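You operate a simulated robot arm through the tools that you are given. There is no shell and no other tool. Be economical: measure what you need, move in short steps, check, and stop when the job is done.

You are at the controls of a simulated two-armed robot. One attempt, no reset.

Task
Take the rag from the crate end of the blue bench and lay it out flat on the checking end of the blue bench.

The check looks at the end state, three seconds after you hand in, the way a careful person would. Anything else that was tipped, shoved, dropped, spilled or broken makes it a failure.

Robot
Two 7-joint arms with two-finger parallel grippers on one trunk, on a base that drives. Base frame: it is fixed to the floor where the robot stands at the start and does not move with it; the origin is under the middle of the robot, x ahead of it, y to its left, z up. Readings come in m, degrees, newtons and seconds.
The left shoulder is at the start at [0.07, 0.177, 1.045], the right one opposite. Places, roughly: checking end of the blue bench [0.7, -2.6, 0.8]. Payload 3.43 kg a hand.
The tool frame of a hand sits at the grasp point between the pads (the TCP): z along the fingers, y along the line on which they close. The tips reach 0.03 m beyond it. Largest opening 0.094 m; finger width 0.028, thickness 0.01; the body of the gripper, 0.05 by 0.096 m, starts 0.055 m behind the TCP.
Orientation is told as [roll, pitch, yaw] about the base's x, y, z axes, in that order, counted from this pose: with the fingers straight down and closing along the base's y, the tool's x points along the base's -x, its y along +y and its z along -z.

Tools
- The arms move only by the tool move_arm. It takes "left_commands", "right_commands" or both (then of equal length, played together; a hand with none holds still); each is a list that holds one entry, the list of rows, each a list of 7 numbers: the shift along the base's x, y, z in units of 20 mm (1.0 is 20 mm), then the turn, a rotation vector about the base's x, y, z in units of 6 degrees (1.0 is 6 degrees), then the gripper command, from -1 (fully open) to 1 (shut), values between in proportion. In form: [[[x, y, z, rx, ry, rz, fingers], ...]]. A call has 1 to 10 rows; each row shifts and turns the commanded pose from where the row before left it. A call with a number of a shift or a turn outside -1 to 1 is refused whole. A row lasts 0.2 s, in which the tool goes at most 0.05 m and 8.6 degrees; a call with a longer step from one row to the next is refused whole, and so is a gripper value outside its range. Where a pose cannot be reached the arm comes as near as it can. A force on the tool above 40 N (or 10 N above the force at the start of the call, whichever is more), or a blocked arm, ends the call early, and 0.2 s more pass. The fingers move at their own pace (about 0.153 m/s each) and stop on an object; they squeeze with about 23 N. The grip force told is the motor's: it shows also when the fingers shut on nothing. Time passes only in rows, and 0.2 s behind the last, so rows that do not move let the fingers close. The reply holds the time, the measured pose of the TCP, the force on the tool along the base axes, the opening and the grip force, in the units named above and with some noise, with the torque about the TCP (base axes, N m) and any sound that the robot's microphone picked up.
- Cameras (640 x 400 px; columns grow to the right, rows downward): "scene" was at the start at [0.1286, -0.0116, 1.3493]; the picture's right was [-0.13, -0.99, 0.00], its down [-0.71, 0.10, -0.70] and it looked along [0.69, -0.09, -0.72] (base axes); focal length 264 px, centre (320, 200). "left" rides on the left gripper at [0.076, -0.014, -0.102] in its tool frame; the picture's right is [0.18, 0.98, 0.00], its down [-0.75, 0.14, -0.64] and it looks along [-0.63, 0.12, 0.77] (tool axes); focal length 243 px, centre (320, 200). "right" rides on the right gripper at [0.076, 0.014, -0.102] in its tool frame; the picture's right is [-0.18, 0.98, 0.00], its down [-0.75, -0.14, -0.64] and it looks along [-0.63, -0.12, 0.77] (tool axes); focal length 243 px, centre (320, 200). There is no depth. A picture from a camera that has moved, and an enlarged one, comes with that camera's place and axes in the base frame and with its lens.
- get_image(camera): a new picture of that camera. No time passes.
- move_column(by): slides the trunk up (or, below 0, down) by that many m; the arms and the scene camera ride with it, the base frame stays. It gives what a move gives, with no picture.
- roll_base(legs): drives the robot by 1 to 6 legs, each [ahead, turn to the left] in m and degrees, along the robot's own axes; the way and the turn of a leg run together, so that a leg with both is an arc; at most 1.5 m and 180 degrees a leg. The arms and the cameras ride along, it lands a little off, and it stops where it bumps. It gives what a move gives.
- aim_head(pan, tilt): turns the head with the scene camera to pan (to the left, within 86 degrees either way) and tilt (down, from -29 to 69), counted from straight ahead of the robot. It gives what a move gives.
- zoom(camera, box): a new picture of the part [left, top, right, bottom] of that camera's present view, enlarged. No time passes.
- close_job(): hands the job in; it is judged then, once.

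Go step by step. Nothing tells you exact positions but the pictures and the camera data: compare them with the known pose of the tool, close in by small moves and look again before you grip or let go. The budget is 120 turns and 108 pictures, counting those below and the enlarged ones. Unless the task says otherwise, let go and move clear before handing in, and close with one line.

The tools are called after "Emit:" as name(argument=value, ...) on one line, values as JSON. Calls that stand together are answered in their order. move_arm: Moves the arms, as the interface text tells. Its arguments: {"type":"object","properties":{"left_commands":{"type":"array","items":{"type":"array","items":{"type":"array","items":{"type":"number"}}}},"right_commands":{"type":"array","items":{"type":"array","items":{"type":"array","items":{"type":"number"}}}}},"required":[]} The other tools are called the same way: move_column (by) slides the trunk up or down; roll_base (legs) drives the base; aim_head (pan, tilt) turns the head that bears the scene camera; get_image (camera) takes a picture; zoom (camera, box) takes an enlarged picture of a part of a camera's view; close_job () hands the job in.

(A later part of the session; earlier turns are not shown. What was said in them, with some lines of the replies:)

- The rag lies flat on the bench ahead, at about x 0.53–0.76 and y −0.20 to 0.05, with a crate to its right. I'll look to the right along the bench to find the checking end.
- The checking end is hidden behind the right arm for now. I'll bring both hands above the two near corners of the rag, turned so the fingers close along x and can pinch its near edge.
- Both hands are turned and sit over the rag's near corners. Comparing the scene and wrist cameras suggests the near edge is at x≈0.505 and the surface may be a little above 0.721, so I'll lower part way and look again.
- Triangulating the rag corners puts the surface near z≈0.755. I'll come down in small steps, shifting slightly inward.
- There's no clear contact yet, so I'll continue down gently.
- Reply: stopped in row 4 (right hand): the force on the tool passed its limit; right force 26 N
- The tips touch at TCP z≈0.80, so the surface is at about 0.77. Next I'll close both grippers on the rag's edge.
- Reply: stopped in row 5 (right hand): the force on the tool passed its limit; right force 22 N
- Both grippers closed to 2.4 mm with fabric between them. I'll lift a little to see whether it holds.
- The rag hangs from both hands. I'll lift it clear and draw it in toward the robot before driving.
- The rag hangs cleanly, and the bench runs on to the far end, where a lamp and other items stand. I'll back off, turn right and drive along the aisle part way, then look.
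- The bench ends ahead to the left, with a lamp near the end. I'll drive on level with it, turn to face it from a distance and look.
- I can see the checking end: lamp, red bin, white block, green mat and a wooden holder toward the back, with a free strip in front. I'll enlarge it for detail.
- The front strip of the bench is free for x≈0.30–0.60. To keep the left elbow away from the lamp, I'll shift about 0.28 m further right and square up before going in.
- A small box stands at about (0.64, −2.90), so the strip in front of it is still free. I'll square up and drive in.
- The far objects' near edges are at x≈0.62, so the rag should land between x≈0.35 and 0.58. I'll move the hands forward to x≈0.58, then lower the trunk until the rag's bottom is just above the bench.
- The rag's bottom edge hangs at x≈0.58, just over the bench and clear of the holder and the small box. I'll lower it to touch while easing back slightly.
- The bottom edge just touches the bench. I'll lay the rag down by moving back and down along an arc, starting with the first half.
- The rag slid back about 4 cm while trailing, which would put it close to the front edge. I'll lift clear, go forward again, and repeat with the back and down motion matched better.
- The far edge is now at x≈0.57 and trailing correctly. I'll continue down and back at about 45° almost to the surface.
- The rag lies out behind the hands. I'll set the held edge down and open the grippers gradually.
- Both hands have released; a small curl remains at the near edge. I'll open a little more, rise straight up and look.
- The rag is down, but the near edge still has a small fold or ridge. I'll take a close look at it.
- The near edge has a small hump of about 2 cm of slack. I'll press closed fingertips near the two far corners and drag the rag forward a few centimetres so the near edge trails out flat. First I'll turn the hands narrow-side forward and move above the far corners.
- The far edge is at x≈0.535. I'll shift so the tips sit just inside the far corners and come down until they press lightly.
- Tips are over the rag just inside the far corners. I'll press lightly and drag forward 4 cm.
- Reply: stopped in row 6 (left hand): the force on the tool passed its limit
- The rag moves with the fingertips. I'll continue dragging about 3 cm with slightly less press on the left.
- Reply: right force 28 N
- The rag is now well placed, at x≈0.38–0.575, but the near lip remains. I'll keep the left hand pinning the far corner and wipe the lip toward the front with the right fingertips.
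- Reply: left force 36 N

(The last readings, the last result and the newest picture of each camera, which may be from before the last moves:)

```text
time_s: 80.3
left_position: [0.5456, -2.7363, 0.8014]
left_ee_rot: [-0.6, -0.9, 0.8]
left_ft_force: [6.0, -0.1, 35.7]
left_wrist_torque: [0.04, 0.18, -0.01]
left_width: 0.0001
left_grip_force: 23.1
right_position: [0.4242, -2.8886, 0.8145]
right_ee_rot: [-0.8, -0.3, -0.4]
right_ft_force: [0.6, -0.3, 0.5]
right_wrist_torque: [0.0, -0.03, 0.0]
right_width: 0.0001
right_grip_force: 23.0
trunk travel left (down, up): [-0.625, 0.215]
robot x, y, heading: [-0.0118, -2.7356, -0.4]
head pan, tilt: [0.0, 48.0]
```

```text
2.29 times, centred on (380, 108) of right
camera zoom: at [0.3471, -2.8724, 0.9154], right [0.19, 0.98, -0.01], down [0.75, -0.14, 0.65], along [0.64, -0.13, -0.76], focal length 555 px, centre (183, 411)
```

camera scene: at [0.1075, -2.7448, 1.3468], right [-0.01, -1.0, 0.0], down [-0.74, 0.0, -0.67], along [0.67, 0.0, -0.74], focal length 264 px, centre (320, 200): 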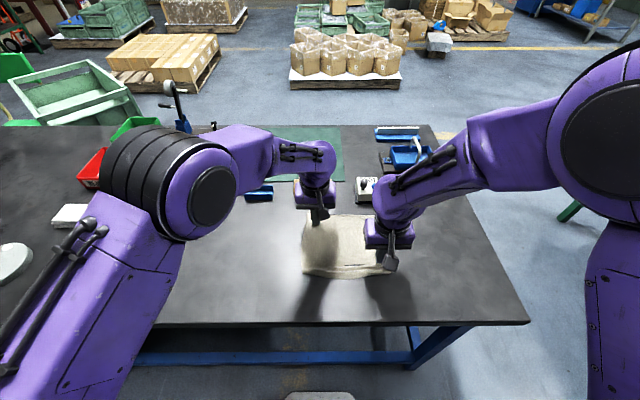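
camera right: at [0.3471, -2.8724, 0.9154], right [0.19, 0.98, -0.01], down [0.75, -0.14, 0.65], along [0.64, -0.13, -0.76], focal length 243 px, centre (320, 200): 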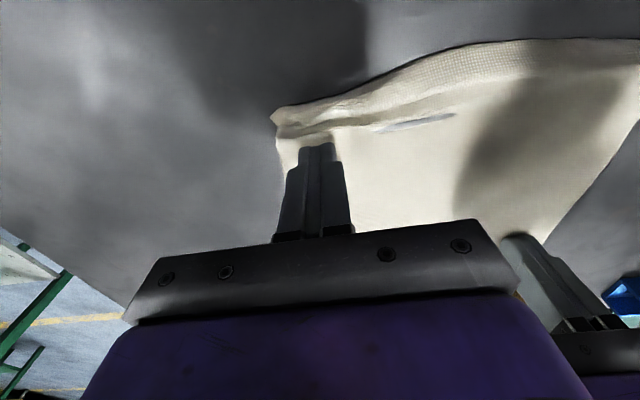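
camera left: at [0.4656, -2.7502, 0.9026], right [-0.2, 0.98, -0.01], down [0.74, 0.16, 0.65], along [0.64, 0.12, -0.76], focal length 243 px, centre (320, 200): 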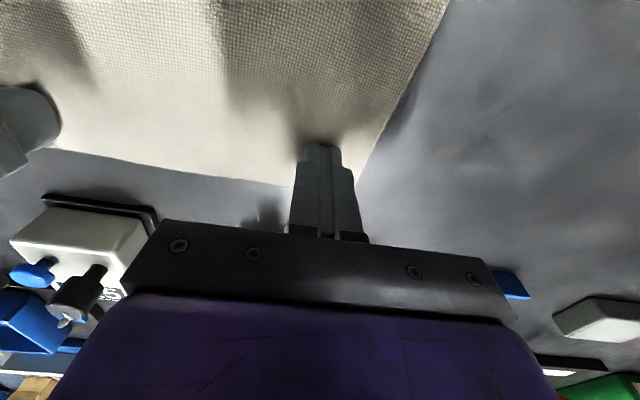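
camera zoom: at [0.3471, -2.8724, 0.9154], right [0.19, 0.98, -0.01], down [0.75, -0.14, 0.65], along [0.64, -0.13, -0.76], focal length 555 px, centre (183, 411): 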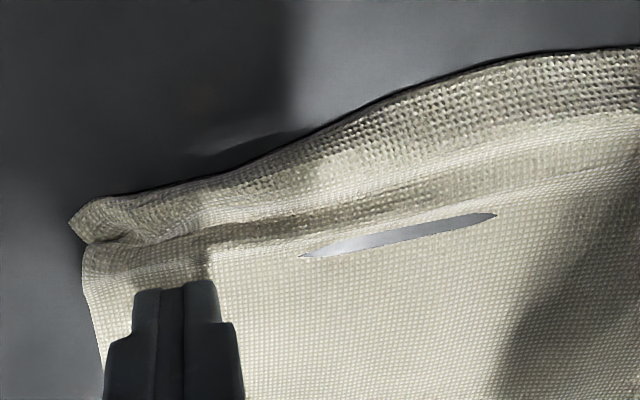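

The edge isn't tucked under: a small S-ridge runs just behind a free lip. I'll press on the lip itself in the middle and pull it toward the front while the left hand pins the far side.

Emit:
move_arm(left_commands=[[[0, 0, 0.05, 0, 0, 0, 1], [0, 0, 0.05, 0, 0, 0, 1], [0, 0, 0, 0, 0, 0, 1], [0, 0, 0, 0, 0, 0, 1], [0, 0, 0, 0, 0, 0, 1], [0, 0, 0, 0, 0, 0, 1]]], right_commands=[[[0, 0, 0.8, 0, 0, 0, 1], [-0.6, 0.9, 0.3, 0, 0, 0, 1], [-0.7, 1, 0, 0, 0, 0, 1], [-0.7, 1, 0, 0, 0, 0, 1], [0, 1, -0.6, 0, 0, 0, 1], [0, 0, -0.4, 0, 0, 0, 1]]])

Emit:
get_image(camera="right")

Emit:
get_image(camera="scene")

```text
time_s: 81.7
left_position: [0.5465, -2.7366, 0.8007]
left_ee_rot: [-0.5, -0.7, 0.8]
left_ft_force: [-1.1, -1.1, 15.6]
left_wrist_torque: [0.04, 0.2, 0.0]
left_width: 0.0
left_grip_force: 22.9
right_position: [0.3863, -2.8088, 0.8135]
right_ee_rot: [-0.7, -0.2, -0.5]
right_ft_force: [-0.1, 0.7, -0.3]
right_wrist_torque: [0.03, 0.03, 0.0]
right_width: 0.0
right_grip_force: 22.9
trunk travel left (down, up): [-0.625, 0.215]
robot x, y, heading: [-0.0148, -2.7458, -0.5]
head pan, tilt: [0.0, 48.0]
```

```text
38 pictures are left
camera right: at [0.3087, -2.7931, 0.9163], right [0.19, 0.98, -0.01], down [0.75, -0.14, 0.65], along [0.63, -0.13, -0.76], focal length 243 px, centre (320, 200)
```

right: 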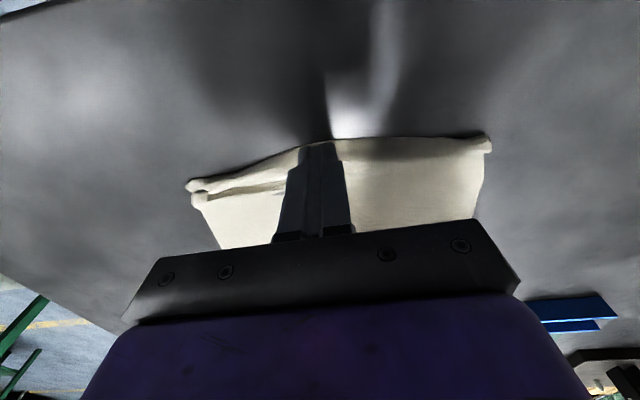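

```text
37 pictures are left
camera scene: at [0.1091, -2.7451, 1.3465], right [-0.01, -1.0, 0.0], down [-0.74, 0.01, -0.67], along [0.67, 0.0, -0.74], focal length 264 px, centre (320, 200)
```

scene: 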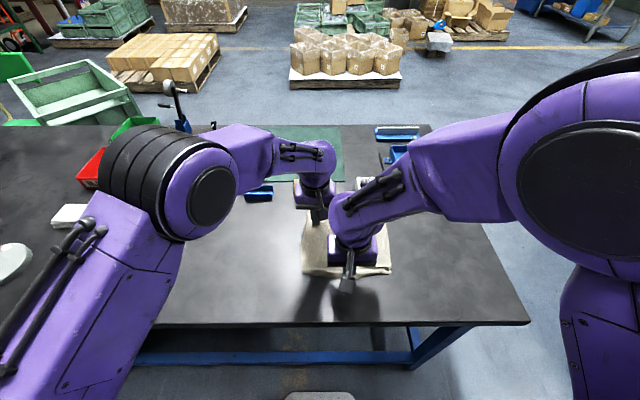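

Emit:
move_arm(left_commands=[[[0, 0, 0, 0, 0, 0, 1], [0, 0, 0, 0, 0, 0, 1], [0, 0, 0, 0, 0, 0, 1], [0, 0, 0, 0, 0, 0, 1], [0, 0, 0, 0, 0, 0, 1], [0, 0, 0, 0, 0, 0, 1]]], right_commands=[[[0, 0, -0.4, 0, 0, 0, 1], [0, 0, -0.35, 0, 0, 0, 1], [-0.3, 0, 0, 0, 0, 0, 1], [-0.4, 0, 0, 0, 0, 0, 1], [-0.4, 0, 0, 0, 0, 0, 1], [-0.3, 0, 0, 0, 0, 0, 1]]])

Emit:
get_image(camera="right")

```text
time_s: 82.9
left_position: [0.5459, -2.7356, 0.8013]
left_ee_rot: [-0.5, -0.7, 0.8]
left_ft_force: [0.0, 0.7, 3.7]
left_wrist_torque: [0.05, 0.06, 0.01]
left_width: 0.0
left_grip_force: 23.3
right_position: [0.3689, -2.8099, 0.8006]
right_ee_rot: [-0.3, -0.7, -0.5]
right_ft_force: [-1.9, 0.5, 14.4]
right_wrist_torque: [0.06, 0.09, 0.01]
right_width: 0.0
right_grip_force: 23.0
trunk travel left (down, up): [-0.625, 0.215]
robot x, y, heading: [-0.0157, -2.742, -0.3]
head pan, tilt: [0.0, 48.0]
stopped in row 6 (right hand): the force on the tool passed its limit (the readings are from after the stop); the commanded pose is now the measured one
```

```text
36 pictures are left
camera right: at [0.2909, -2.7937, 0.9029], right [0.19, 0.98, 0.0], down [0.74, -0.15, 0.65], along [0.64, -0.13, -0.76], focal length 243 px, centre (320, 200)
```

right: 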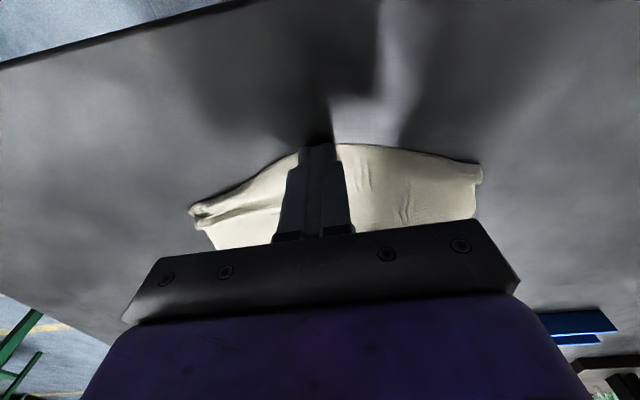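

The lip pulls out with the fingertips. I'll lift and move the right hand aside toward the right corner for a look.

Emit:
move_arm(left_commands=[[[0, 0, 0, 0, 0, 0, 1], [0, 0, 0, 0, 0, 0, 1], [0, 0, 0, 0, 0, 0, 1], [0, 0, 0, 0, 0, 0, 1], [0, 0, 0, 0, 0, 0, 1], [0, 0, 0, 0, 0, 0, 1], [0, 0, 0, 0, 0, 0, 1]]], right_commands=[[[0, 0, 0.7, 0, 0, 0, 1], [0, -0.8, 0.8, 0, 0, 0, 1], [0, -1, 0, 0, 0, 0, 1], [0, -1, 0, 0, 0, 0, 1], [0.3, -1, 0, 0, 0, 0, 1], [0.3, -0.8, 0, 0, 0, 0, 1], [0, 0, 0, 0, 0, 0, 1]]])

Emit:
zoom(camera="right", box=[200, 60, 620, 240])

Emit:
zoom(camera="scene", box=[270, 190, 430, 310])

```text
time_s: 84.5
left_position: [0.5466, -2.7368, 0.7997]
left_ee_rot: [-0.5, -0.7, 0.8]
left_ft_force: [4.2, 0.5, 17.4]
left_wrist_torque: [0.08, 0.04, -0.02]
left_width: 0.0002
left_grip_force: 22.5
right_position: [0.3812, -2.9032, 0.8307]
right_ee_rot: [-0.5, -0.6, -0.6]
right_ft_force: [-0.3, 0.4, 0.0]
right_wrist_torque: [-0.01, 0.0, 0.0]
right_width: 0.0002
right_grip_force: 23.6
trunk travel left (down, up): [-0.625, 0.215]
robot x, y, heading: [-0.0139, -2.7399, -0.4]
head pan, tilt: [0.0, 48.0]
```

```text
1.52 times, centred on (410, 150) of right
camera zoom: at [0.3041, -2.8872, 0.9333], right [0.19, 0.98, -0.01], down [0.75, -0.14, 0.65], along [0.64, -0.13, -0.76], focal length 370 px, centre (183, 276)
```

zoom: 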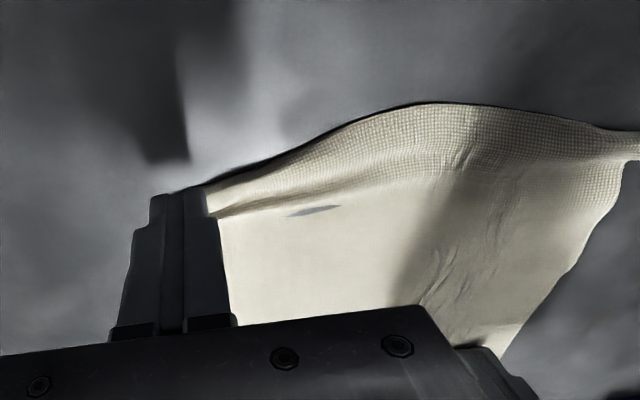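

```text
3.33 times, centred on (350, 250) of scene
camera zoom: at [0.1101, -2.7446, 1.3465], right [-0.01, -1.0, 0.0], down [-0.74, 0.0, -0.67], along [0.67, 0.0, -0.74], focal length 878 px, centre (220, 33)
```

zoom: 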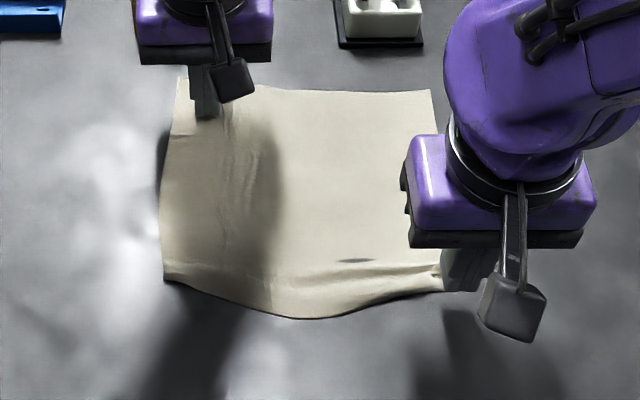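

The middle is now flat, with its edge at x≈0.37. Next is the right corner: I'll shift the left pin toward the middle, then press and pull the right lip.

Emit:
move_arm(left_commands=[[[0, 0, 0.6, 0, 0, 0, 1], [0, -0.6, 0.4, 0, 0, 0, 1], [-0.3, -1, 0, 0, 0, 0, 1], [-0.3, -1, 0, 0, 0, 0, 1], [0, -0.8, -0.3, 0, 0, 0, 1], [0, 0, -0.4, 0, 0, 0, 1], [0, 0, -0.4, 0, 0, 0, 1]]], right_commands=[[[0.6, 0.1, 0, 0, 0, 0, 1], [0, 0, 0, 0, 0, 0, 1], [0, 0, 0, 0, 0, 0, 1], [0, 0, 0, 0, 0, 0, 1], [0, 0, -0.3, 0, 0, 0, 1], [0, 0, -0.3, 0, 0, 0, 1], [0, 0, -0.2, 0, 0, 0, 1]]])

Emit:
get_image(camera="right")

Emit:
get_image(camera="scene")

```text
time_s: 86.1
left_position: [0.5372, -2.8027, 0.8012]
left_ee_rot: [-0.7, -1.0, 0.8]
left_ft_force: [4.2, 0.5, 21.3]
left_wrist_torque: [0.12, 0.08, -0.03]
left_width: 0.0
left_grip_force: 23.2
right_position: [0.3912, -2.8993, 0.8145]
right_ee_rot: [-0.5, -0.6, -0.5]
right_ft_force: [-0.3, 0.7, -0.4]
right_wrist_torque: [-0.02, -0.04, 0.03]
right_width: 0.0001
right_grip_force: 22.4
trunk travel left (down, up): [-0.625, 0.215]
robot x, y, heading: [-0.0175, -2.7417, -0.5]
head pan, tilt: [0.0, 48.0]
```

```text
33 pictures are left
camera right: at [0.3133, -2.8844, 0.9162], right [0.19, 0.98, -0.01], down [0.74, -0.14, 0.65], along [0.64, -0.13, -0.76], focal length 243 px, centre (320, 200)
```

right: 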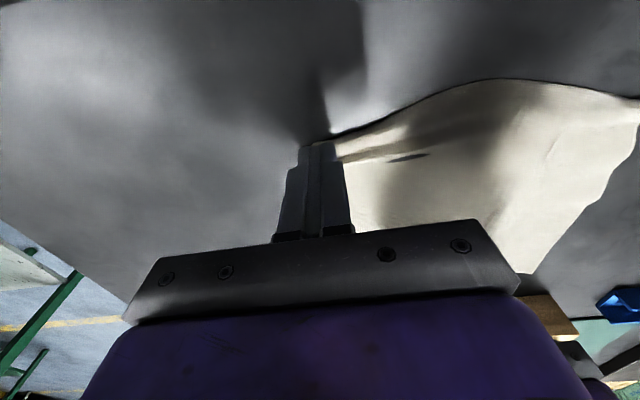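

```text
32 pictures are left
camera scene: at [0.1087, -2.7444, 1.3471], right [-0.01, -1.0, 0.0], down [-0.74, 0.0, -0.67], along [0.67, 0.0, -0.74], focal length 264 px, centre (320, 200)
```

scene: 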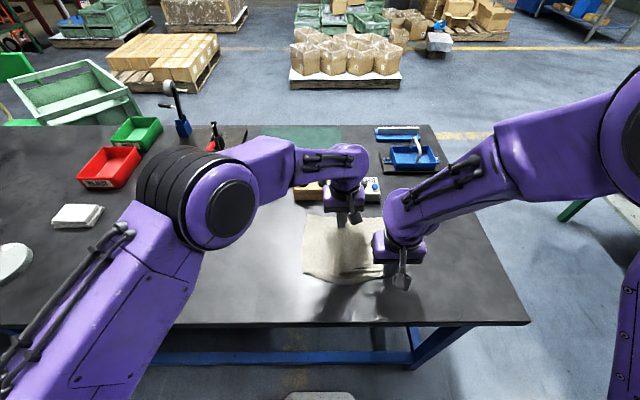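

Emit:
move_arm(left_commands=[[[0, 0, 0, 0, 0, 0, 1], [0, 0, 0, 0, 0, 0, 1], [0, 0, 0, 0, 0, 0, 1], [0, 0, 0, 0, 0, 0, 1], [0, 0, 0, 0, 0, 0, 1], [0, 0, 0, 0, 0, 0, 1]]], right_commands=[[[0, 0, -0.4, 0, 0, 0, 1], [0, 0, -0.4, 0, 0, 0, 1], [-0.3, -0.05, 0, 0, 0, 0, 1], [-0.3, -0.05, 0.03, 0, 0, 0, 1], [-0.3, -0.05, 0.03, 0, 0, 0, 1], [-0.3, -0.05, 0, 0, 0, 0, 1]]])

Emit:
get_image(camera="right")

```text
time_s: 87.5
left_position: [0.5342, -2.8024, 0.8006]
left_ee_rot: [-0.6, -0.9, 0.9]
left_ft_force: [2.2, -3.6, 34.6]
left_wrist_torque: [-0.05, 0.24, 0.02]
left_width: 0.0
left_grip_force: 22.7
right_position: [0.3673, -2.9033, 0.8018]
right_ee_rot: [-0.5, -0.9, -0.6]
right_ft_force: [6.9, 1.8, 28.4]
right_wrist_torque: [0.07, -0.18, 0.03]
right_width: 0.0002
right_grip_force: 22.5
trunk travel left (down, up): [-0.625, 0.215]
robot x, y, heading: [-0.0134, -2.7396, -0.3]
head pan, tilt: [0.0, 48.0]
```

```text
31 pictures are left
camera right: at [0.2891, -2.8872, 0.9027], right [0.19, 0.98, 0.0], down [0.74, -0.14, 0.66], along [0.64, -0.13, -0.76], focal length 243 px, centre (320, 200)
```

right: 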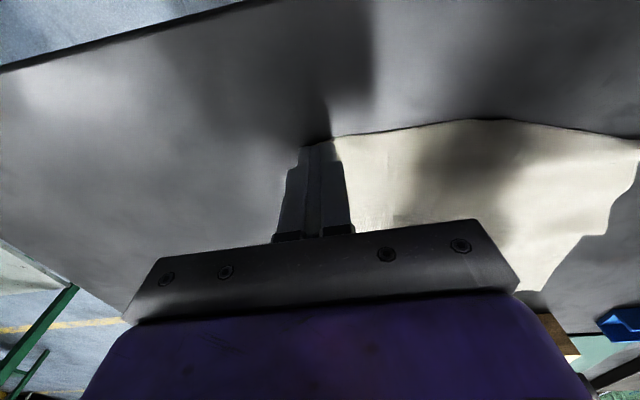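

The right side is now flat. I'll swap: right hand to pin the far side, left hand to the near-left corner.

Emit:
move_arm(left_commands=[[[0, 0, 0.7, 0, 0, 0, 1], [-0.4, 0.4, 0.8, 0, 0, 0, 1], [-0.9, 0.6, 0, 0, 0, 0, 1], [-0.9, 0.6, 0, 0, 0, 0, 1], [-0.9, 0.6, 0, 0, 0, 0, 1], [-0.9, 0.6, 0, 0, 0, 0, 1], [-0.9, 0.6, 0, 0, 0, 0, 1], [-0.9, 0.6, 0, 0, 0, 0, 1], [-0.8, 0.6, 0, 0, 0, 0, 1]]], right_commands=[[[0, 0, 0.7, 0, 0, 0, 1], [0, 0, 0.8, 0, 0, 0, 1], [0.9, 0, 0, 0, 0, 0, 1], [1, 0.1, 0, 0, 0, 0, 1], [1, 0.2, 0, 0, 0, 0, 1], [1, 0.3, 0, 0, 0, 0, 1], [1, 0.4, 0, 0, 0, 0, 1], [1, 0.5, 0, 0, 0, 0, 1], [1, 0.5, 0, 0, 0, 0, 1]]])

Emit:
get_image(camera="left")

Emit:
get_image(camera="scene")

Emit:
zoom(camera="scene", box=[270, 190, 430, 310])

```text
time_s: 89.5
left_position: [0.4001, -2.7129, 0.8256]
left_ee_rot: [-0.5, -0.6, 0.7]
left_ft_force: [0.1, -0.8, -0.2]
left_wrist_torque: [-0.03, -0.01, -0.03]
left_width: 0.0002
left_grip_force: 22.6
right_position: [0.5066, -2.8634, 0.8272]
right_ee_rot: [-0.6, -0.5, -0.6]
right_ft_force: [-1.0, 0.4, 0.4]
right_wrist_torque: [0.0, -0.02, 0.04]
right_width: 0.0
right_grip_force: 22.9
trunk travel left (down, up): [-0.625, 0.215]
robot x, y, heading: [-0.0177, -2.7447, -0.6]
head pan, tilt: [0.0, 48.0]
```

```text
30 pictures are left
camera left: at [0.3224, -2.7263, 0.929], right [-0.2, 0.98, -0.01], down [0.75, 0.16, 0.65], along [0.64, 0.12, -0.76], focal length 243 px, centre (320, 200)
```

left: 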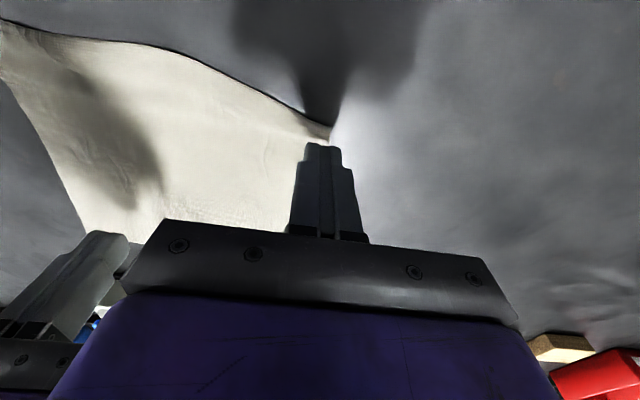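

```text
29 pictures are left
camera scene: at [0.1123, -2.744, 1.3462], right [-0.01, -1.0, 0.0], down [-0.74, 0.0, -0.67], along [0.67, 0.0, -0.74], focal length 264 px, centre (320, 200)
```

scene: 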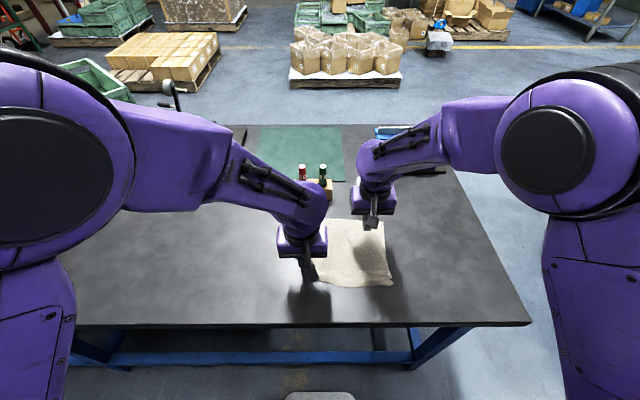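

```text
3.33 times, centred on (350, 250) of scene
camera zoom: at [0.1123, -2.744, 1.3462], right [-0.01, -1.0, 0.0], down [-0.74, 0.0, -0.67], along [0.67, 0.0, -0.74], focal length 878 px, centre (220, 33)
```

zoom: 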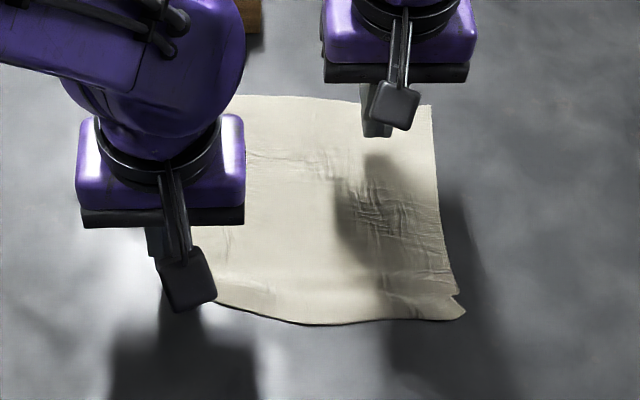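

I'll press the right hand down as the pin, and pull the near-left lip toward the front with the left.

Emit:
move_arm(left_commands=[[[-0.4, -0.25, 0, 0, 0, 0, 1], [0, 0, -0.3, 0, 0, 0, 1], [0, 0, -0.4, 0, 0, 0, 1], [0, 0, -0.4, 0, 0, 0, 1], [0, 0, -0.3, 0, 0, 0, 1], [-0.3, 0.03, 0, 0, 0, 0, 1], [-0.3, 0.03, 0.03, 0, 0, 0, 1], [-0.3, 0.03, 0.03, 0, 0, 0, 1], [-0.3, 0.03, 0, 0, 0, 0, 1]]], right_commands=[[[0, 0, -0.4, 0, 0, 0, 1], [0, 0, -0.5, 0, 0, 0, 1], [0, 0, -0.4, 0, 0, 0, 1], [0, 0, -0.15, 0, 0, 0, 1], [0, 0, 0, 0, 0, 0, 1], [0, 0, 0, 0, 0, 0, 1], [0, 0, 0, 0, 0, 0, 1], [0, 0, 0, 0, 0, 0, 1], [0, 0, 0, 0, 0, 0, 1]]])

Emit:
get_image(camera="left")

Emit:
zoom(camera="scene", box=[270, 190, 430, 310])

```text
time_s: 91.5
left_position: [0.3741, -2.715, 0.8051]
left_ee_rot: [-1.4, -0.6, 1.4]
left_ft_force: [-0.2, -0.3, 0.3]
left_wrist_torque: [-0.04, -0.03, -0.03]
left_width: 0.0001
left_grip_force: 23.2
right_position: [0.507, -2.863, 0.8013]
right_ee_rot: [-0.4, -0.6, -0.6]
right_ft_force: [2.8, -1.4, 15.1]
right_wrist_torque: [0.0, 0.06, 0.02]
right_width: 0.0
right_grip_force: 22.4
trunk travel left (down, up): [-0.625, 0.215]
robot x, y, heading: [-0.0154, -2.7429, -0.2]
head pan, tilt: [0.0, 48.0]
```

```text
27 pictures are left
camera left: at [0.296, -2.7283, 0.9068], right [-0.21, 0.98, -0.03], down [0.74, 0.17, 0.65], along [0.64, 0.12, -0.76], focal length 243 px, centre (320, 200)
```

left: 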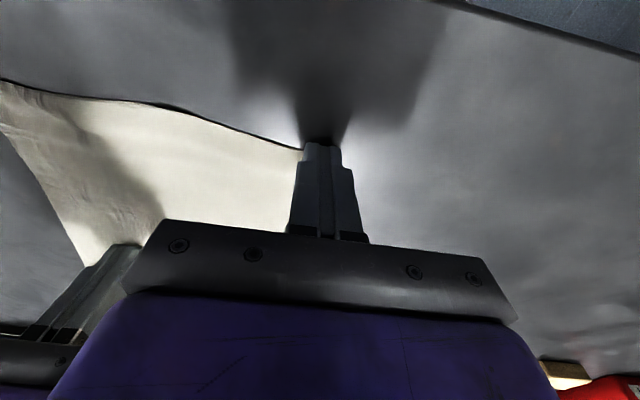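

```text
3.33 times, centred on (350, 250) of scene
camera zoom: at [0.1104, -2.7445, 1.3465], right [-0.01, -1.0, 0.0], down [-0.74, 0.0, -0.67], along [0.67, 0.0, -0.74], focal length 878 px, centre (220, 33)
```

zoom: 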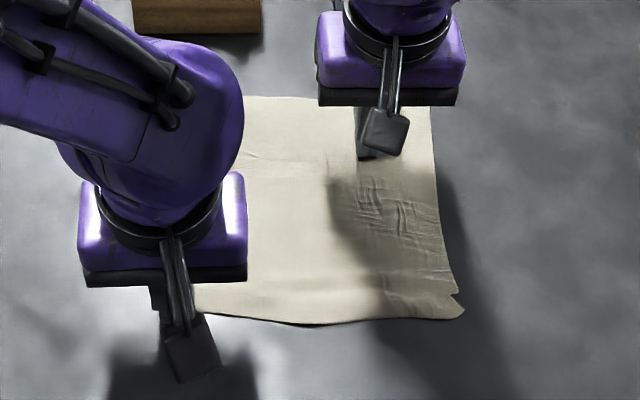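

The left tips stayed about 4 mm too high to grip the cloth. I'll go back and repeat lower.

Emit:
move_arm(left_commands=[[[0.4, 0, 0.2, 0, 0, 0, 1], [0.5, 0, 0, 0, 0, 0, 1], [0, 0, -0.3, 0, 0, 0, 1], [0, 0, -0.3, 0, 0, 0, 1], [0, 0, -0.15, 0, 0, 0, 1]]], right_commands=[[[0, 0, 0, 0, 0, 0, 1], [0, 0, 0, 0, 0, 0, 1], [0, 0, 0, 0, 0, 0, 1], [0, 0, 0, 0, 0, 0, 1], [0, 0, 0, 0, 0, 0, 1]]])

Emit:
move_arm(left_commands=[[[-0.3, 0.03, 0, 0, 0, 0, 1], [-0.3, 0.03, 0, 0, 0, 0, 1], [-0.3, 0.03, 0, 0, 0, 0, 1], [-0.3, 0.03, 0, 0, 0, 0, 1]]], right_commands=[[[0, 0, 0, 0, 0, 0, 1], [0, 0, 0, 0, 0, 0, 1], [0, 0, 0, 0, 0, 0, 1], [0, 0, 0, 0, 0, 0, 1]]])

Emit:
get_image(camera="left")

```text
time_s: 92.7
left_position: [0.3949, -2.7183, 0.8046]
left_ee_rot: [-2.4, -1.5, 1.7]
left_ft_force: [-0.1, 0.7, -0.1]
left_wrist_torque: [0.01, -0.01, 0.0]
left_width: 0.0
left_grip_force: 22.9
right_position: [0.5065, -2.8624, 0.8008]
right_ee_rot: [-0.5, -0.5, -0.6]
right_ft_force: [4.2, -1.0, 17.4]
right_wrist_torque: [0.02, 0.08, -0.01]
right_width: 0.0
right_grip_force: 22.8
trunk travel left (down, up): [-0.625, 0.215]
robot x, y, heading: [-0.0159, -2.7453, -0.4]
head pan, tilt: [0.0, 48.0]
```

```text
time_s: 93.2
left_position: [0.3923, -2.7148, 0.8009]
left_ee_rot: [-2.8, -1.4, 2.7]
left_ft_force: [-0.8, -0.5, 7.1]
left_wrist_torque: [-0.04, 0.06, 0.01]
left_width: 0.0001
left_grip_force: 23.0
right_position: [0.5064, -2.8614, 0.8022]
right_ee_rot: [-0.6, -0.6, -0.6]
right_ft_force: [-2.2, -2.5, 13.9]
right_wrist_torque: [-0.04, 0.2, 0.05]
right_width: 0.0
right_grip_force: 23.2
trunk travel left (down, up): [-0.625, 0.215]
robot x, y, heading: [-0.0143, -2.7443, -0.4]
head pan, tilt: [0.0, 48.0]
stopped in row 2 (left hand): the force on the tool passed its limit (the readings are from after the stop); the commanded pose is now the measured one
```

```text
25 pictures are left
camera left: at [0.3139, -2.7276, 0.903], right [-0.23, 0.97, -0.05], down [0.73, 0.21, 0.65], along [0.64, 0.11, -0.76], focal length 243 px, centre (320, 200)
```

left: 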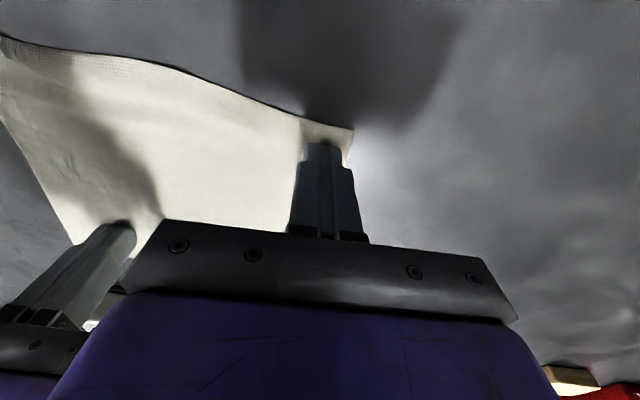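

Emit:
move_arm(left_commands=[[[-0.3, 0.03, 0, 0, 0, 0, 1], [-0.3, 0.03, 0, 0, 0, 0, 1], [-0.3, 0.03, 0, 0, 0, 0, 1], [0, 0, 0, 0, 0, 0, 1]]], right_commands=[[[0, 0, 0, 0, 0, 0, 1], [0, 0, 0, 0, 0, 0, 1], [0, 0, 0, 0, 0, 0, 1], [0, 0, 0, 0, 0, 0, 1]]])

Emit:
get_image(camera="left")

```text
time_s: 94.2
left_position: [0.3737, -2.7135, 0.8019]
left_ee_rot: [-2.6, -1.2, 2.6]
left_ft_force: [0.3, 1.2, 3.3]
left_wrist_torque: [0.07, 0.04, -0.01]
left_width: 0.0
left_grip_force: 23.1
right_position: [0.5061, -2.8626, 0.8008]
right_ee_rot: [-0.4, -0.6, -0.6]
right_ft_force: [3.5, -2.2, 25.4]
right_wrist_torque: [-0.04, 0.12, 0.0]
right_width: 0.0001
right_grip_force: 22.9
trunk travel left (down, up): [-0.625, 0.215]
robot x, y, heading: [-0.018, -2.7428, -0.6]
head pan, tilt: [0.0, 48.0]
```

```text
24 pictures are left
camera left: at [0.2951, -2.7271, 0.9032], right [-0.23, 0.97, -0.05], down [0.73, 0.2, 0.65], along [0.64, 0.11, -0.76], focal length 243 px, centre (320, 200)
```

left: 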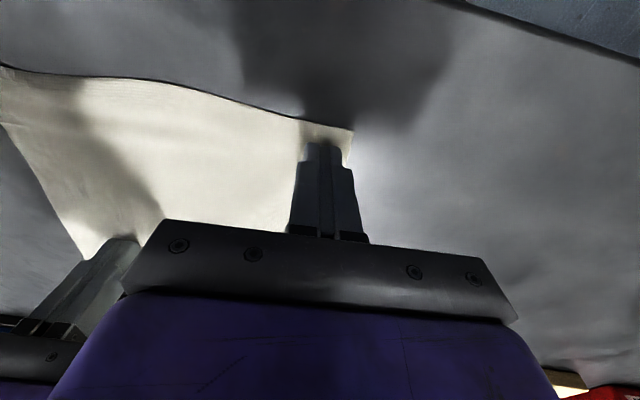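

The corner came along, so the left lip is pulled out. I'll lift both hands, spread them to the sides and inspect.

Emit:
move_arm(left_commands=[[[0, 0, 0.8, 0, 0, 0, 1], [0, 0, 1, 0, 0, 0, 1], [0, 0.5, 1, 0, 0, 0, 1], [0, 1, 1, 0, 0, 0, 1], [0, 1, 1, 0, 0, 0, 1], [0, 1, 0.5, 0, 0, 0, 1], [0, 1, 0, 0, 0, 0, 1], [0, 0.5, 0, 0, 0, 0, 1]]], right_commands=[[[0, 0, 0.8, 0, 0, 0, 1], [0, 0, 1, 0, 0, 0, 1], [-0.5, -0.5, 1, 0, 0, 0, 1], [-1, -1, 1, 0, 0, 0, 1], [-1, -1, 1, 0, 0, 0, 1], [-1, -1, 0.5, 0, 0, 0, 1], [-1, -1, 0, 0, 0, 0, 1], [-1, -1, 0, 0, 0, 0, 1]]])

Emit:
get_image(camera="scene")

Emit:
zoom(camera="scene", box=[280, 200, 420, 305])

```text
time_s: 96.0
left_position: [0.3753, -2.6115, 0.9071]
left_ee_rot: [-2.4, -1.2, 2.4]
left_ft_force: [0.4, -0.2, 0.2]
left_wrist_torque: [0.0, -0.03, 0.02]
left_width: 0.0
left_grip_force: 22.6
right_position: [0.3948, -2.9704, 0.9048]
right_ee_rot: [-0.4, -0.4, -0.6]
right_ft_force: [-0.4, -0.5, 0.7]
right_wrist_torque: [0.01, 0.01, 0.03]
right_width: 0.0
right_grip_force: 23.0
trunk travel left (down, up): [-0.625, 0.215]
robot x, y, heading: [-0.0189, -2.7457, -0.1]
head pan, tilt: [0.0, 48.0]
```

```text
23 pictures are left
camera scene: at [0.1109, -2.7455, 1.3464], right [-0.01, -1.0, 0.0], down [-0.74, 0.01, -0.67], along [0.67, 0.0, -0.74], focal length 264 px, centre (320, 200)
```

scene: 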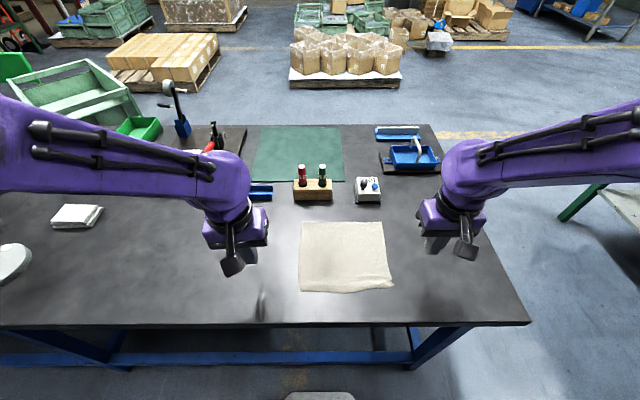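

```text
3.81 times, centred on (350, 252) of scene
camera zoom: at [0.1109, -2.7455, 1.3464], right [-0.01, -1.0, 0.0], down [-0.74, 0.01, -0.67], along [0.67, 0.0, -0.74], focal length 1004 px, centre (206, 0)
```

zoom: 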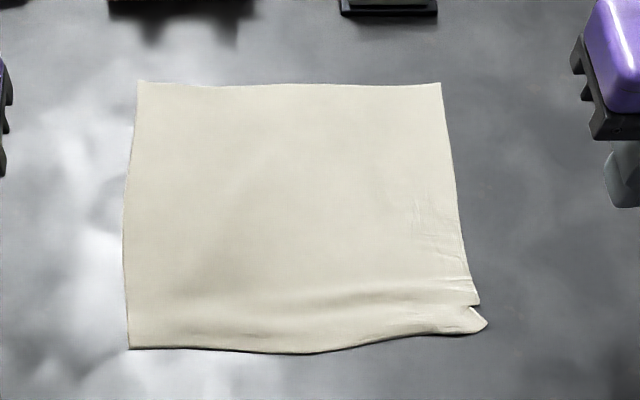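

Nearly flat now; only the near-right corner still has a small fold, at about x 0.385. I'll pin with the left hand and pull that corner lip out once more.

Emit:
move_arm(left_commands=[[[0.6, -1, 0, 0, 0, 0, 1], [0.7, -1, 0, 0, 0, 0, 1], [0.7, -1, 0, 0, 0, 0, 1], [0.7, -1, 0, 0, 0, 0, 1], [0.7, -1, 0, 0, 0, 0, 1], [0.7, -1, 0, 0, 0, 0, 1], [0.7, -1, 0, 0, 0, 0, 1], [0.7, -1, -0.6, 0, 0, 0, 1], [0.6, -1, -1, 0, 0, 0, 1], [0.6, -1, -1, 0, 0, 0, 1]]], right_commands=[[[-0.3, 0, 0, 0, 0, 0, 1], [-0.3, 0.4, 0, 0, 0, 0, 1], [-0.3, 0.4, 0, 0, 0, 0, 1], [-0.3, 0.4, -0.3, 0, 0, 0, 1], [-0.3, 0.4, -0.5, 0, 0, 0, 1], [0, 0.4, -0.5, 0, 0, 0, 1], [0, 0.5, -0.6, 0, 0, 0, 1], [0, 0.5, -0.8, 0, 0, 0, 1], [0, 0.4, -0.8, 0, 0, 0, 1], [0, 0, -0.9, 0, 0, 0, 1]]])

Emit:
get_image(camera="right")

Emit:
get_image(camera="scene")

```text
time_s: 98.2
left_position: [0.52, -2.8053, 0.8621]
left_ee_rot: [-4.4, -0.8, 4.6]
left_ft_force: [-0.2, 0.0, -0.5]
left_wrist_torque: [0.01, -0.02, 0.0]
left_width: 0.0
left_grip_force: 23.2
right_position: [0.3686, -2.9065, 0.814]
right_ee_rot: [-0.5, -0.2, -0.6]
right_ft_force: [0.6, -0.1, -1.0]
right_wrist_torque: [0.03, 0.0, -0.02]
right_width: 0.0
right_grip_force: 23.3
trunk travel left (down, up): [-0.625, 0.215]
robot x, y, heading: [-0.014, -2.7413, -0.3]
head pan, tilt: [0.0, 48.0]
```

```text
21 pictures are left
camera right: at [0.2916, -2.8908, 0.9163], right [0.19, 0.98, -0.01], down [0.75, -0.14, 0.65], along [0.63, -0.13, -0.76], focal length 243 px, centre (320, 200)
```

right: 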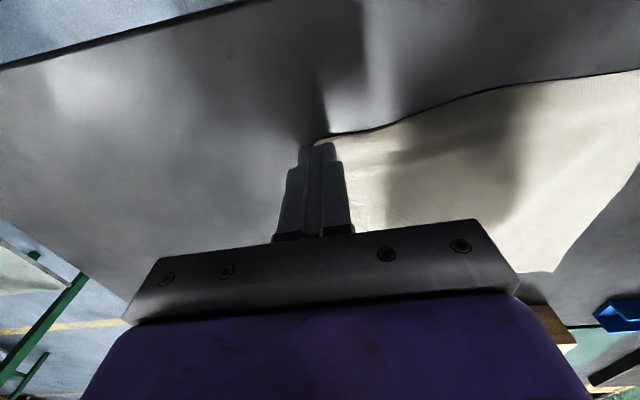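

```text
20 pictures are left
camera scene: at [0.1138, -2.7467, 1.3461], right [-0.01, -1.0, 0.0], down [-0.74, 0.01, -0.67], along [0.67, 0.0, -0.74], focal length 264 px, centre (320, 200)
```

scene: 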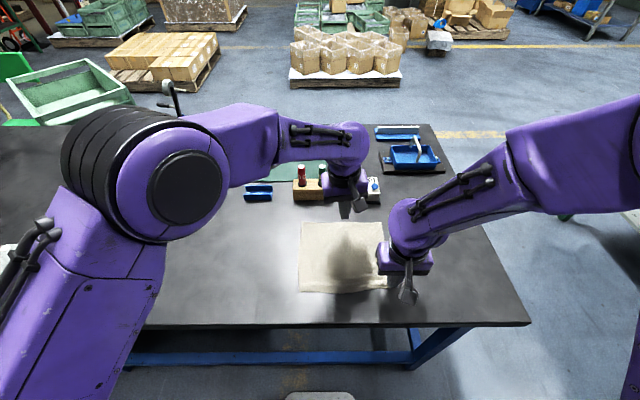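

Emit:
move_arm(left_commands=[[[0, 0, -0.8, 0, 0, 0, 1], [0, 0, -0.8, 0, 0, 0, 1], [0, 0, -0.6, 0, 0, 0, 1], [0, 0, -0.5, 0, 0, 0, 1], [0, 0, -0.3, 0, 0, 0, 1]]], right_commands=[[[-0.2, 0, 0, 0, 0, 0, 1], [0, 0, 0, 0, 0, 0, 1], [0, 0, 0, 0, 0, 0, 1], [0, 0, -0.4, 0, 0, 0, 1], [0, 0, -0.4, 0, 0, 0, 1]]])

Emit:
move_arm(left_commands=[[[0, 0, 0, 0, 0, 0, 1], [0, 0, 0, 0, 0, 0, 1], [0, 0, 0, 0, 0, 0, 1], [0, 0, 0, 0, 0, 0, 1]]], right_commands=[[[-0.25, -0.05, 0, 0, 0, 0, 1], [-0.25, -0.05, 0.02, 0, 0, 0, 1], [-0.25, -0.05, 0.02, 0, 0, 0, 1], [-0.15, 0, 0, 0, 0, 0, 1]]])

Emit:
get_image(camera="right")

```text
time_s: 99.6
left_position: [0.5163, -2.8101, 0.8016]
left_ee_rot: [-3.3, -1.9, 3.5]
left_ft_force: [-2.1, -0.4, 22.5]
left_wrist_torque: [0.15, 0.31, 0.0]
left_width: 0.0
left_grip_force: 22.6
right_position: [0.3633, -2.9058, 0.8022]
right_ee_rot: [-0.4, -0.5, -0.6]
right_ft_force: [0.4, -0.4, 0.4]
right_wrist_torque: [-0.03, -0.01, 0.0]
right_width: 0.0
right_grip_force: 23.2
trunk travel left (down, up): [-0.625, 0.215]
robot x, y, heading: [-0.0167, -2.7399, -0.3]
head pan, tilt: [0.0, 48.0]
stopped in row 5 (left hand): the force on the tool passed its limit (the readings are from after the stop); the commanded pose is now the measured one
```

```text
time_s: 100.6
left_position: [0.516, -2.8091, 0.8008]
left_ee_rot: [-3.3, -1.9, 3.4]
left_ft_force: [6.5, -0.6, 33.7]
left_wrist_torque: [0.12, 0.11, -0.05]
left_width: 0.0001
left_grip_force: 22.9
right_position: [0.3455, -2.9082, 0.8032]
right_ee_rot: [-0.4, -0.5, -0.7]
right_ft_force: [0.0, 0.2, 0.2]
right_wrist_torque: [0.02, 0.01, 0.02]
right_width: 0.0
right_grip_force: 22.7
trunk travel left (down, up): [-0.625, 0.215]
robot x, y, heading: [-0.0143, -2.742, -0.4]
head pan, tilt: [0.0, 48.0]
```

```text
19 pictures are left
camera right: at [0.2687, -2.8921, 0.9051], right [0.19, 0.98, -0.01], down [0.75, -0.14, 0.65], along [0.64, -0.13, -0.76], focal length 243 px, centre (320, 200)
```

right: 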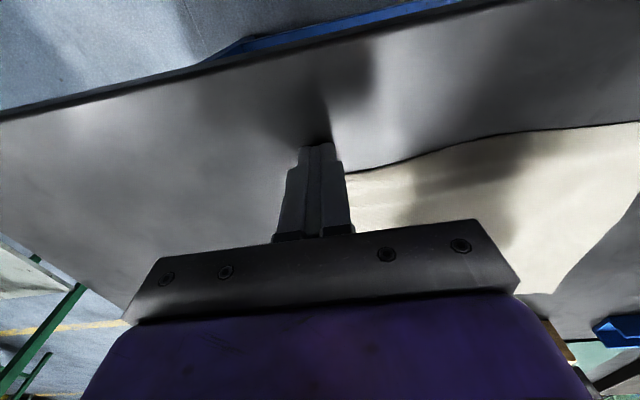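

The right tips slid above the cloth without contact. I'll go back over the lip, press properly and pull again.

Emit:
move_arm(left_commands=[[[0, 0, 0.05, 0, 0, 0, 1], [0, 0, 0.05, 0, 0, 0, 1], [0, 0, 0, 0, 0, 0, 1], [0, 0, 0, 0, 0, 0, 1], [0, 0, 0, 0, 0, 0, 1], [0, 0, 0, 0, 0, 0, 1], [0, 0, 0, 0, 0, 0, 1], [0, 0, 0, 0, 0, 0, 1], [0, 0, 0, 0, 0, 0, 1]]], right_commands=[[[0, 0, 0.8, 0, 0, 0, 1], [0.6, 0.1, 0, 0, 0, 0, 1], [0.5, 0.1, 0, 0, 0, 0, 1], [0, 0, -0.6, 0, 0, 0, 1], [0, 0, -0.5, 0, 0, 0, 1], [-0.25, -0.03, 0, 0, 0, 0, 1], [-0.3, -0.03, 0.02, 0, 0, 0, 1], [-0.3, -0.03, 0.02, 0, 0, 0, 1], [-0.2, 0, 0, 0, 0, 0, 1]]])

Emit:
get_image(camera="right")

```text
time_s: 101.8
left_position: [0.5165, -2.805, 0.8015]
left_ee_rot: [-3.6, -1.5, 4.0]
left_ft_force: [0.3, -0.7, 3.1]
left_wrist_torque: [0.01, 0.04, 0.0]
left_width: 0.0001
left_grip_force: 22.4
right_position: [0.3687, -2.9037, 0.8006]
right_ee_rot: [-0.4, -0.9, -0.7]
right_ft_force: [-4.2, 0.0, 25.8]
right_wrist_torque: [0.06, -0.01, 0.0]
right_width: 0.0
right_grip_force: 23.0
trunk travel left (down, up): [-0.625, 0.215]
robot x, y, heading: [-0.0194, -2.7434, -0.6]
head pan, tilt: [0.0, 48.0]
stopped in row 6 (right hand): the force on the tool passed its limit (the readings are from after the stop); the commanded pose is now the measured one
```

```text
18 pictures are left
camera right: at [0.2915, -2.8885, 0.9026], right [0.2, 0.98, 0.0], down [0.74, -0.15, 0.66], along [0.64, -0.13, -0.76], focal length 243 px, centre (320, 200)
```

right: 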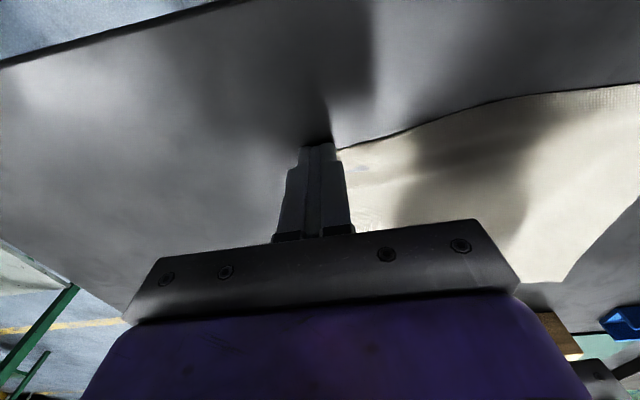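

Now it's pressing on the lip at 26 N; I'll pull it toward the front by about 2 cm.

Emit:
move_arm(left_commands=[[[0, 0, -0.05, 0, 0, 0, 1], [0, 0, 0, 0, 0, 0, 1], [0, 0, 0, 0, 0, 0, 1], [0, 0, 0, 0, 0, 0, 1]]], right_commands=[[[-0.25, -0.03, 0.05, 0, 0, 0, 1], [-0.3, -0.03, 0, 0, 0, 0, 1], [-0.3, -0.03, 0, 0, 0, 0, 1], [-0.2, 0, 0, 0, 0, 0, 1]]])

Emit:
get_image(camera="right")

```text
time_s: 102.8
left_position: [0.5176, -2.8037, 0.8029]
left_ee_rot: [-3.6, -1.5, 4.1]
left_ft_force: [0.3, -2.4, 13.7]
left_wrist_torque: [0.0, 0.13, 0.0]
left_width: 0.0001
left_grip_force: 23.4
right_position: [0.3467, -2.9064, 0.8013]
right_ee_rot: [-0.4, -0.7, -0.7]
right_ft_force: [4.5, 0.9, 15.4]
right_wrist_torque: [0.08, -0.26, 0.03]
right_width: 0.0002
right_grip_force: 22.4
trunk travel left (down, up): [-0.625, 0.215]
robot x, y, heading: [-0.0173, -2.7463, -0.5]
head pan, tilt: [0.0, 48.0]
```

```text
17 pictures are left
camera right: at [0.2696, -2.8909, 0.9028], right [0.2, 0.98, 0.0], down [0.74, -0.15, 0.65], along [0.64, -0.13, -0.76], focal length 243 px, centre (320, 200)
```

right: 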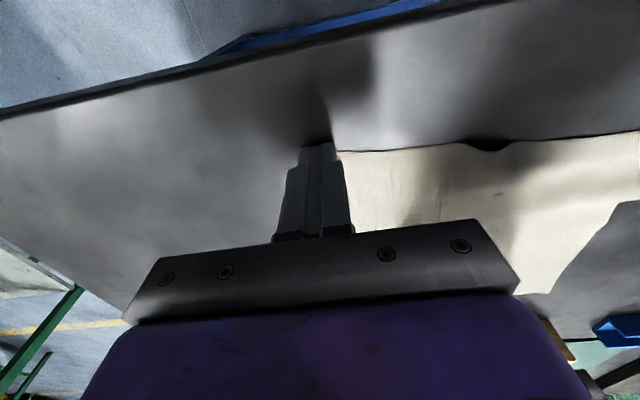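

The corner moved out. I'll lift both hands, spread them and inspect again.

Emit:
move_arm(left_commands=[[[0, 0, 0.8, 0, 0, 0, 1], [0, 0, 1, 0, 0, 0, 1], [-0.3, 0.5, 1, 0, 0, 0, 1], [-0.6, 1, 1, 0, 0, 0, 1], [-0.6, 1, 1, 0, 0, 0, 1], [-0.6, 1, 0.5, 0, 0, 0, 1], [-0.6, 1, 0, 0, 0, 0, 1], [-0.6, 1, 0, 0, 0, 0, 1], [-0.6, 1, 0, 0, 0, 0, 1], [-0.6, 1, 0, 0, 0, 0, 1]]], right_commands=[[[0, 0, 0.8, 0, 0, 0, 1], [0, 0, 1, 0, 0, 0, 1], [0, 0, 1, 0, 0, 0, 1], [0, -0.5, 1, 0, 0, 0, 1], [0, -1, 1, 0, 0, 0, 1], [0.3, -1, 0.5, 0, 0, 0, 1], [0.3, -1, 0, 0, 0, 0, 1], [0.3, -0.5, 0, 0, 0, 0, 1], [0, 0, 0, 0, 0, 0, 1], [0, 0, 0, 0, 0, 0, 1]]])

Emit:
get_image(camera="scene")

Emit:
zoom(camera="scene", box=[280, 200, 420, 305])

```text
time_s: 105.0
left_position: [0.4267, -2.657, 0.9045]
left_ee_rot: [-3.2, -1.5, 3.7]
left_ft_force: [0.2, 0.1, 0.6]
left_wrist_torque: [0.02, 0.0, -0.02]
left_width: 0.0001
left_grip_force: 23.3
right_position: [0.3672, -2.9864, 0.9058]
right_ee_rot: [-0.4, -0.7, -0.7]
right_ft_force: [0.8, 0.3, -0.4]
right_wrist_torque: [-0.01, -0.02, -0.01]
right_width: 0.0001
right_grip_force: 22.8
trunk travel left (down, up): [-0.625, 0.215]
robot x, y, heading: [-0.016, -2.7442, -0.6]
head pan, tilt: [0.0, 48.0]
```

```text
16 pictures are left
camera scene: at [0.1114, -2.7445, 1.3463], right [-0.01, -1.0, 0.0], down [-0.74, 0.0, -0.67], along [0.67, 0.0, -0.74], focal length 264 px, centre (320, 200)
```

scene: 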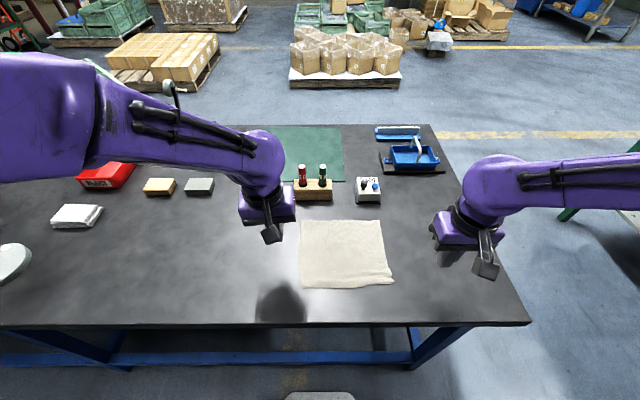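

```text
3.81 times, centred on (350, 252) of scene
camera zoom: at [0.1114, -2.7445, 1.3463], right [-0.01, -1.0, 0.0], down [-0.74, 0.0, -0.67], along [0.67, 0.0, -0.74], focal length 1004 px, centre (206, 0)
```

zoom: 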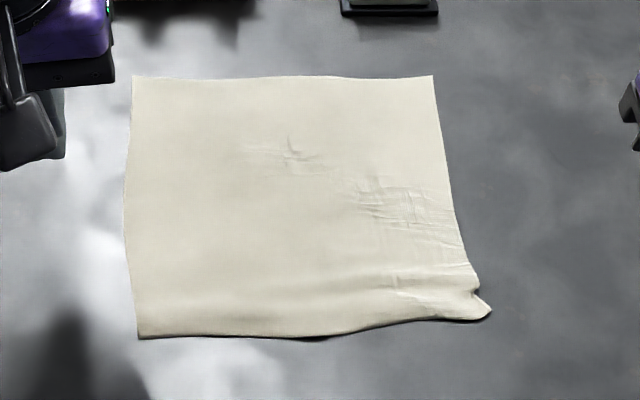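

Emit:
get_image(camera="right")

Emit:
zoom(camera="scene", box=[350, 255, 410, 300])

```text
14 pictures are left
camera right: at [0.2893, -2.9712, 1.0069], right [0.2, 0.98, 0.0], down [0.74, -0.15, 0.65], along [0.64, -0.13, -0.76], focal length 243 px, centre (320, 200)
```

right: 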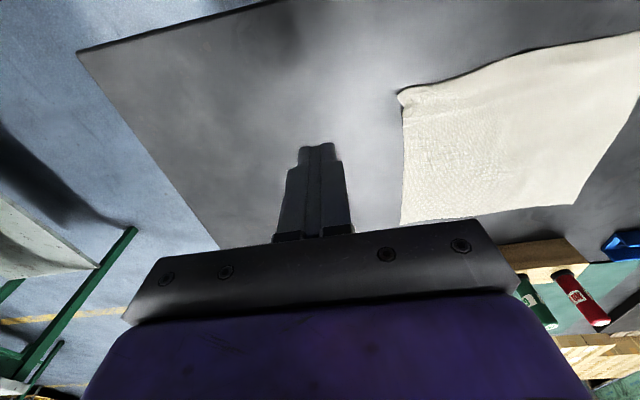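

```text
8.89 times, centred on (380, 278) of scene
camera zoom: at [0.1114, -2.7445, 1.3463], right [-0.01, -1.0, 0.0], down [-0.74, 0.0, -0.67], along [0.67, 0.0, -0.74], focal length 2342 px, centre (-213, -489)
```

zoom: 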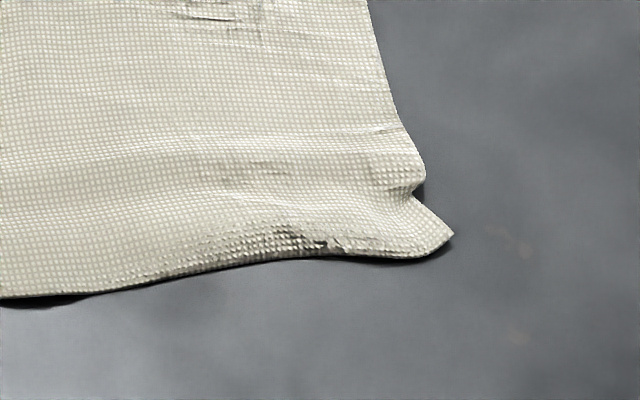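

The rag is laid out flat apart from a tiny wrinkle at one corner, and nothing else has moved. I'll raise the hands and back away.

Emit:
move_arm(left_commands=[[[0, 0, 1, 0, 0, 0, 1], [0, 0, 1, 0, 0, 0, 1], [0, 0, 1, 0, 0, 0, 1]]], right_commands=[[[0, 0, 1, 0, 0, 0, 1], [0, 0, 1, 0, 0, 0, 1], [0, 0, 1, 0, 0, 0, 1]]])

Emit:
roll_base(legs=[[-0.35, 0]])

Emit:
get_image(camera="scene")

```text
time_s: 105.8
left_position: [0.4261, -2.6582, 0.964]
left_ee_rot: [-3.4, -1.4, 3.8]
left_ft_force: [-0.5, 0.8, 0.4]
left_wrist_torque: [0.0, 0.02, -0.02]
left_width: 0.0001
left_grip_force: 22.7
right_position: [0.3659, -2.9881, 0.966]
right_ee_rot: [-0.4, -0.6, -0.7]
right_ft_force: [-0.4, 0.2, 0.0]
right_wrist_torque: [-0.02, 0.05, -0.02]
right_width: 0.0001
right_grip_force: 23.1
trunk travel left (down, up): [-0.625, 0.215]
robot x, y, heading: [-0.0165, -2.7412, -0.0]
head pan, tilt: [0.0, 48.0]
```

```text
time_s: 108.0
left_position: [0.0795, -2.6552, 0.9648]
left_ee_rot: [-3.3, -1.5, 3.7]
left_ft_force: [0.6, 0.0, 0.0]
left_wrist_torque: [0.03, -0.04, 0.01]
left_width: 0.0
left_grip_force: 22.9
right_position: [0.0195, -2.9855, 0.9652]
right_ee_rot: [-0.4, -0.8, -0.8]
right_ft_force: [1.0, -0.6, 0.1]
right_wrist_torque: [0.01, -0.06, 0.0]
right_width: 0.0
right_grip_force: 22.9
trunk travel left (down, up): [-0.625, 0.215]
robot x, y, heading: [-0.3615, -2.742, -0.4]
head pan, tilt: [0.0, 48.0]
```

```text
12 pictures are left
camera scene: at [-0.2355, -2.7425, 1.3463], right [-0.01, -1.0, 0.0], down [-0.74, 0.01, -0.67], along [0.67, -0.01, -0.74], focal length 264 px, centre (320, 200)
```

scene: 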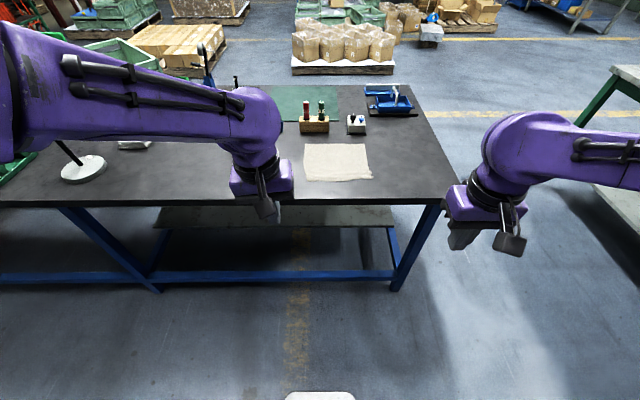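

The rag lies spread out on the checking end, the other items look undisturbed, and the robot is clear, so I'm handing in.

Emit:
close_job()

```text
The job is handed in.
```

The rag is laid out on the checking end of the blue bench, flat except for a small pleat at the near-right corner; nothing else was touched that I could see, and the robot has backed clear.
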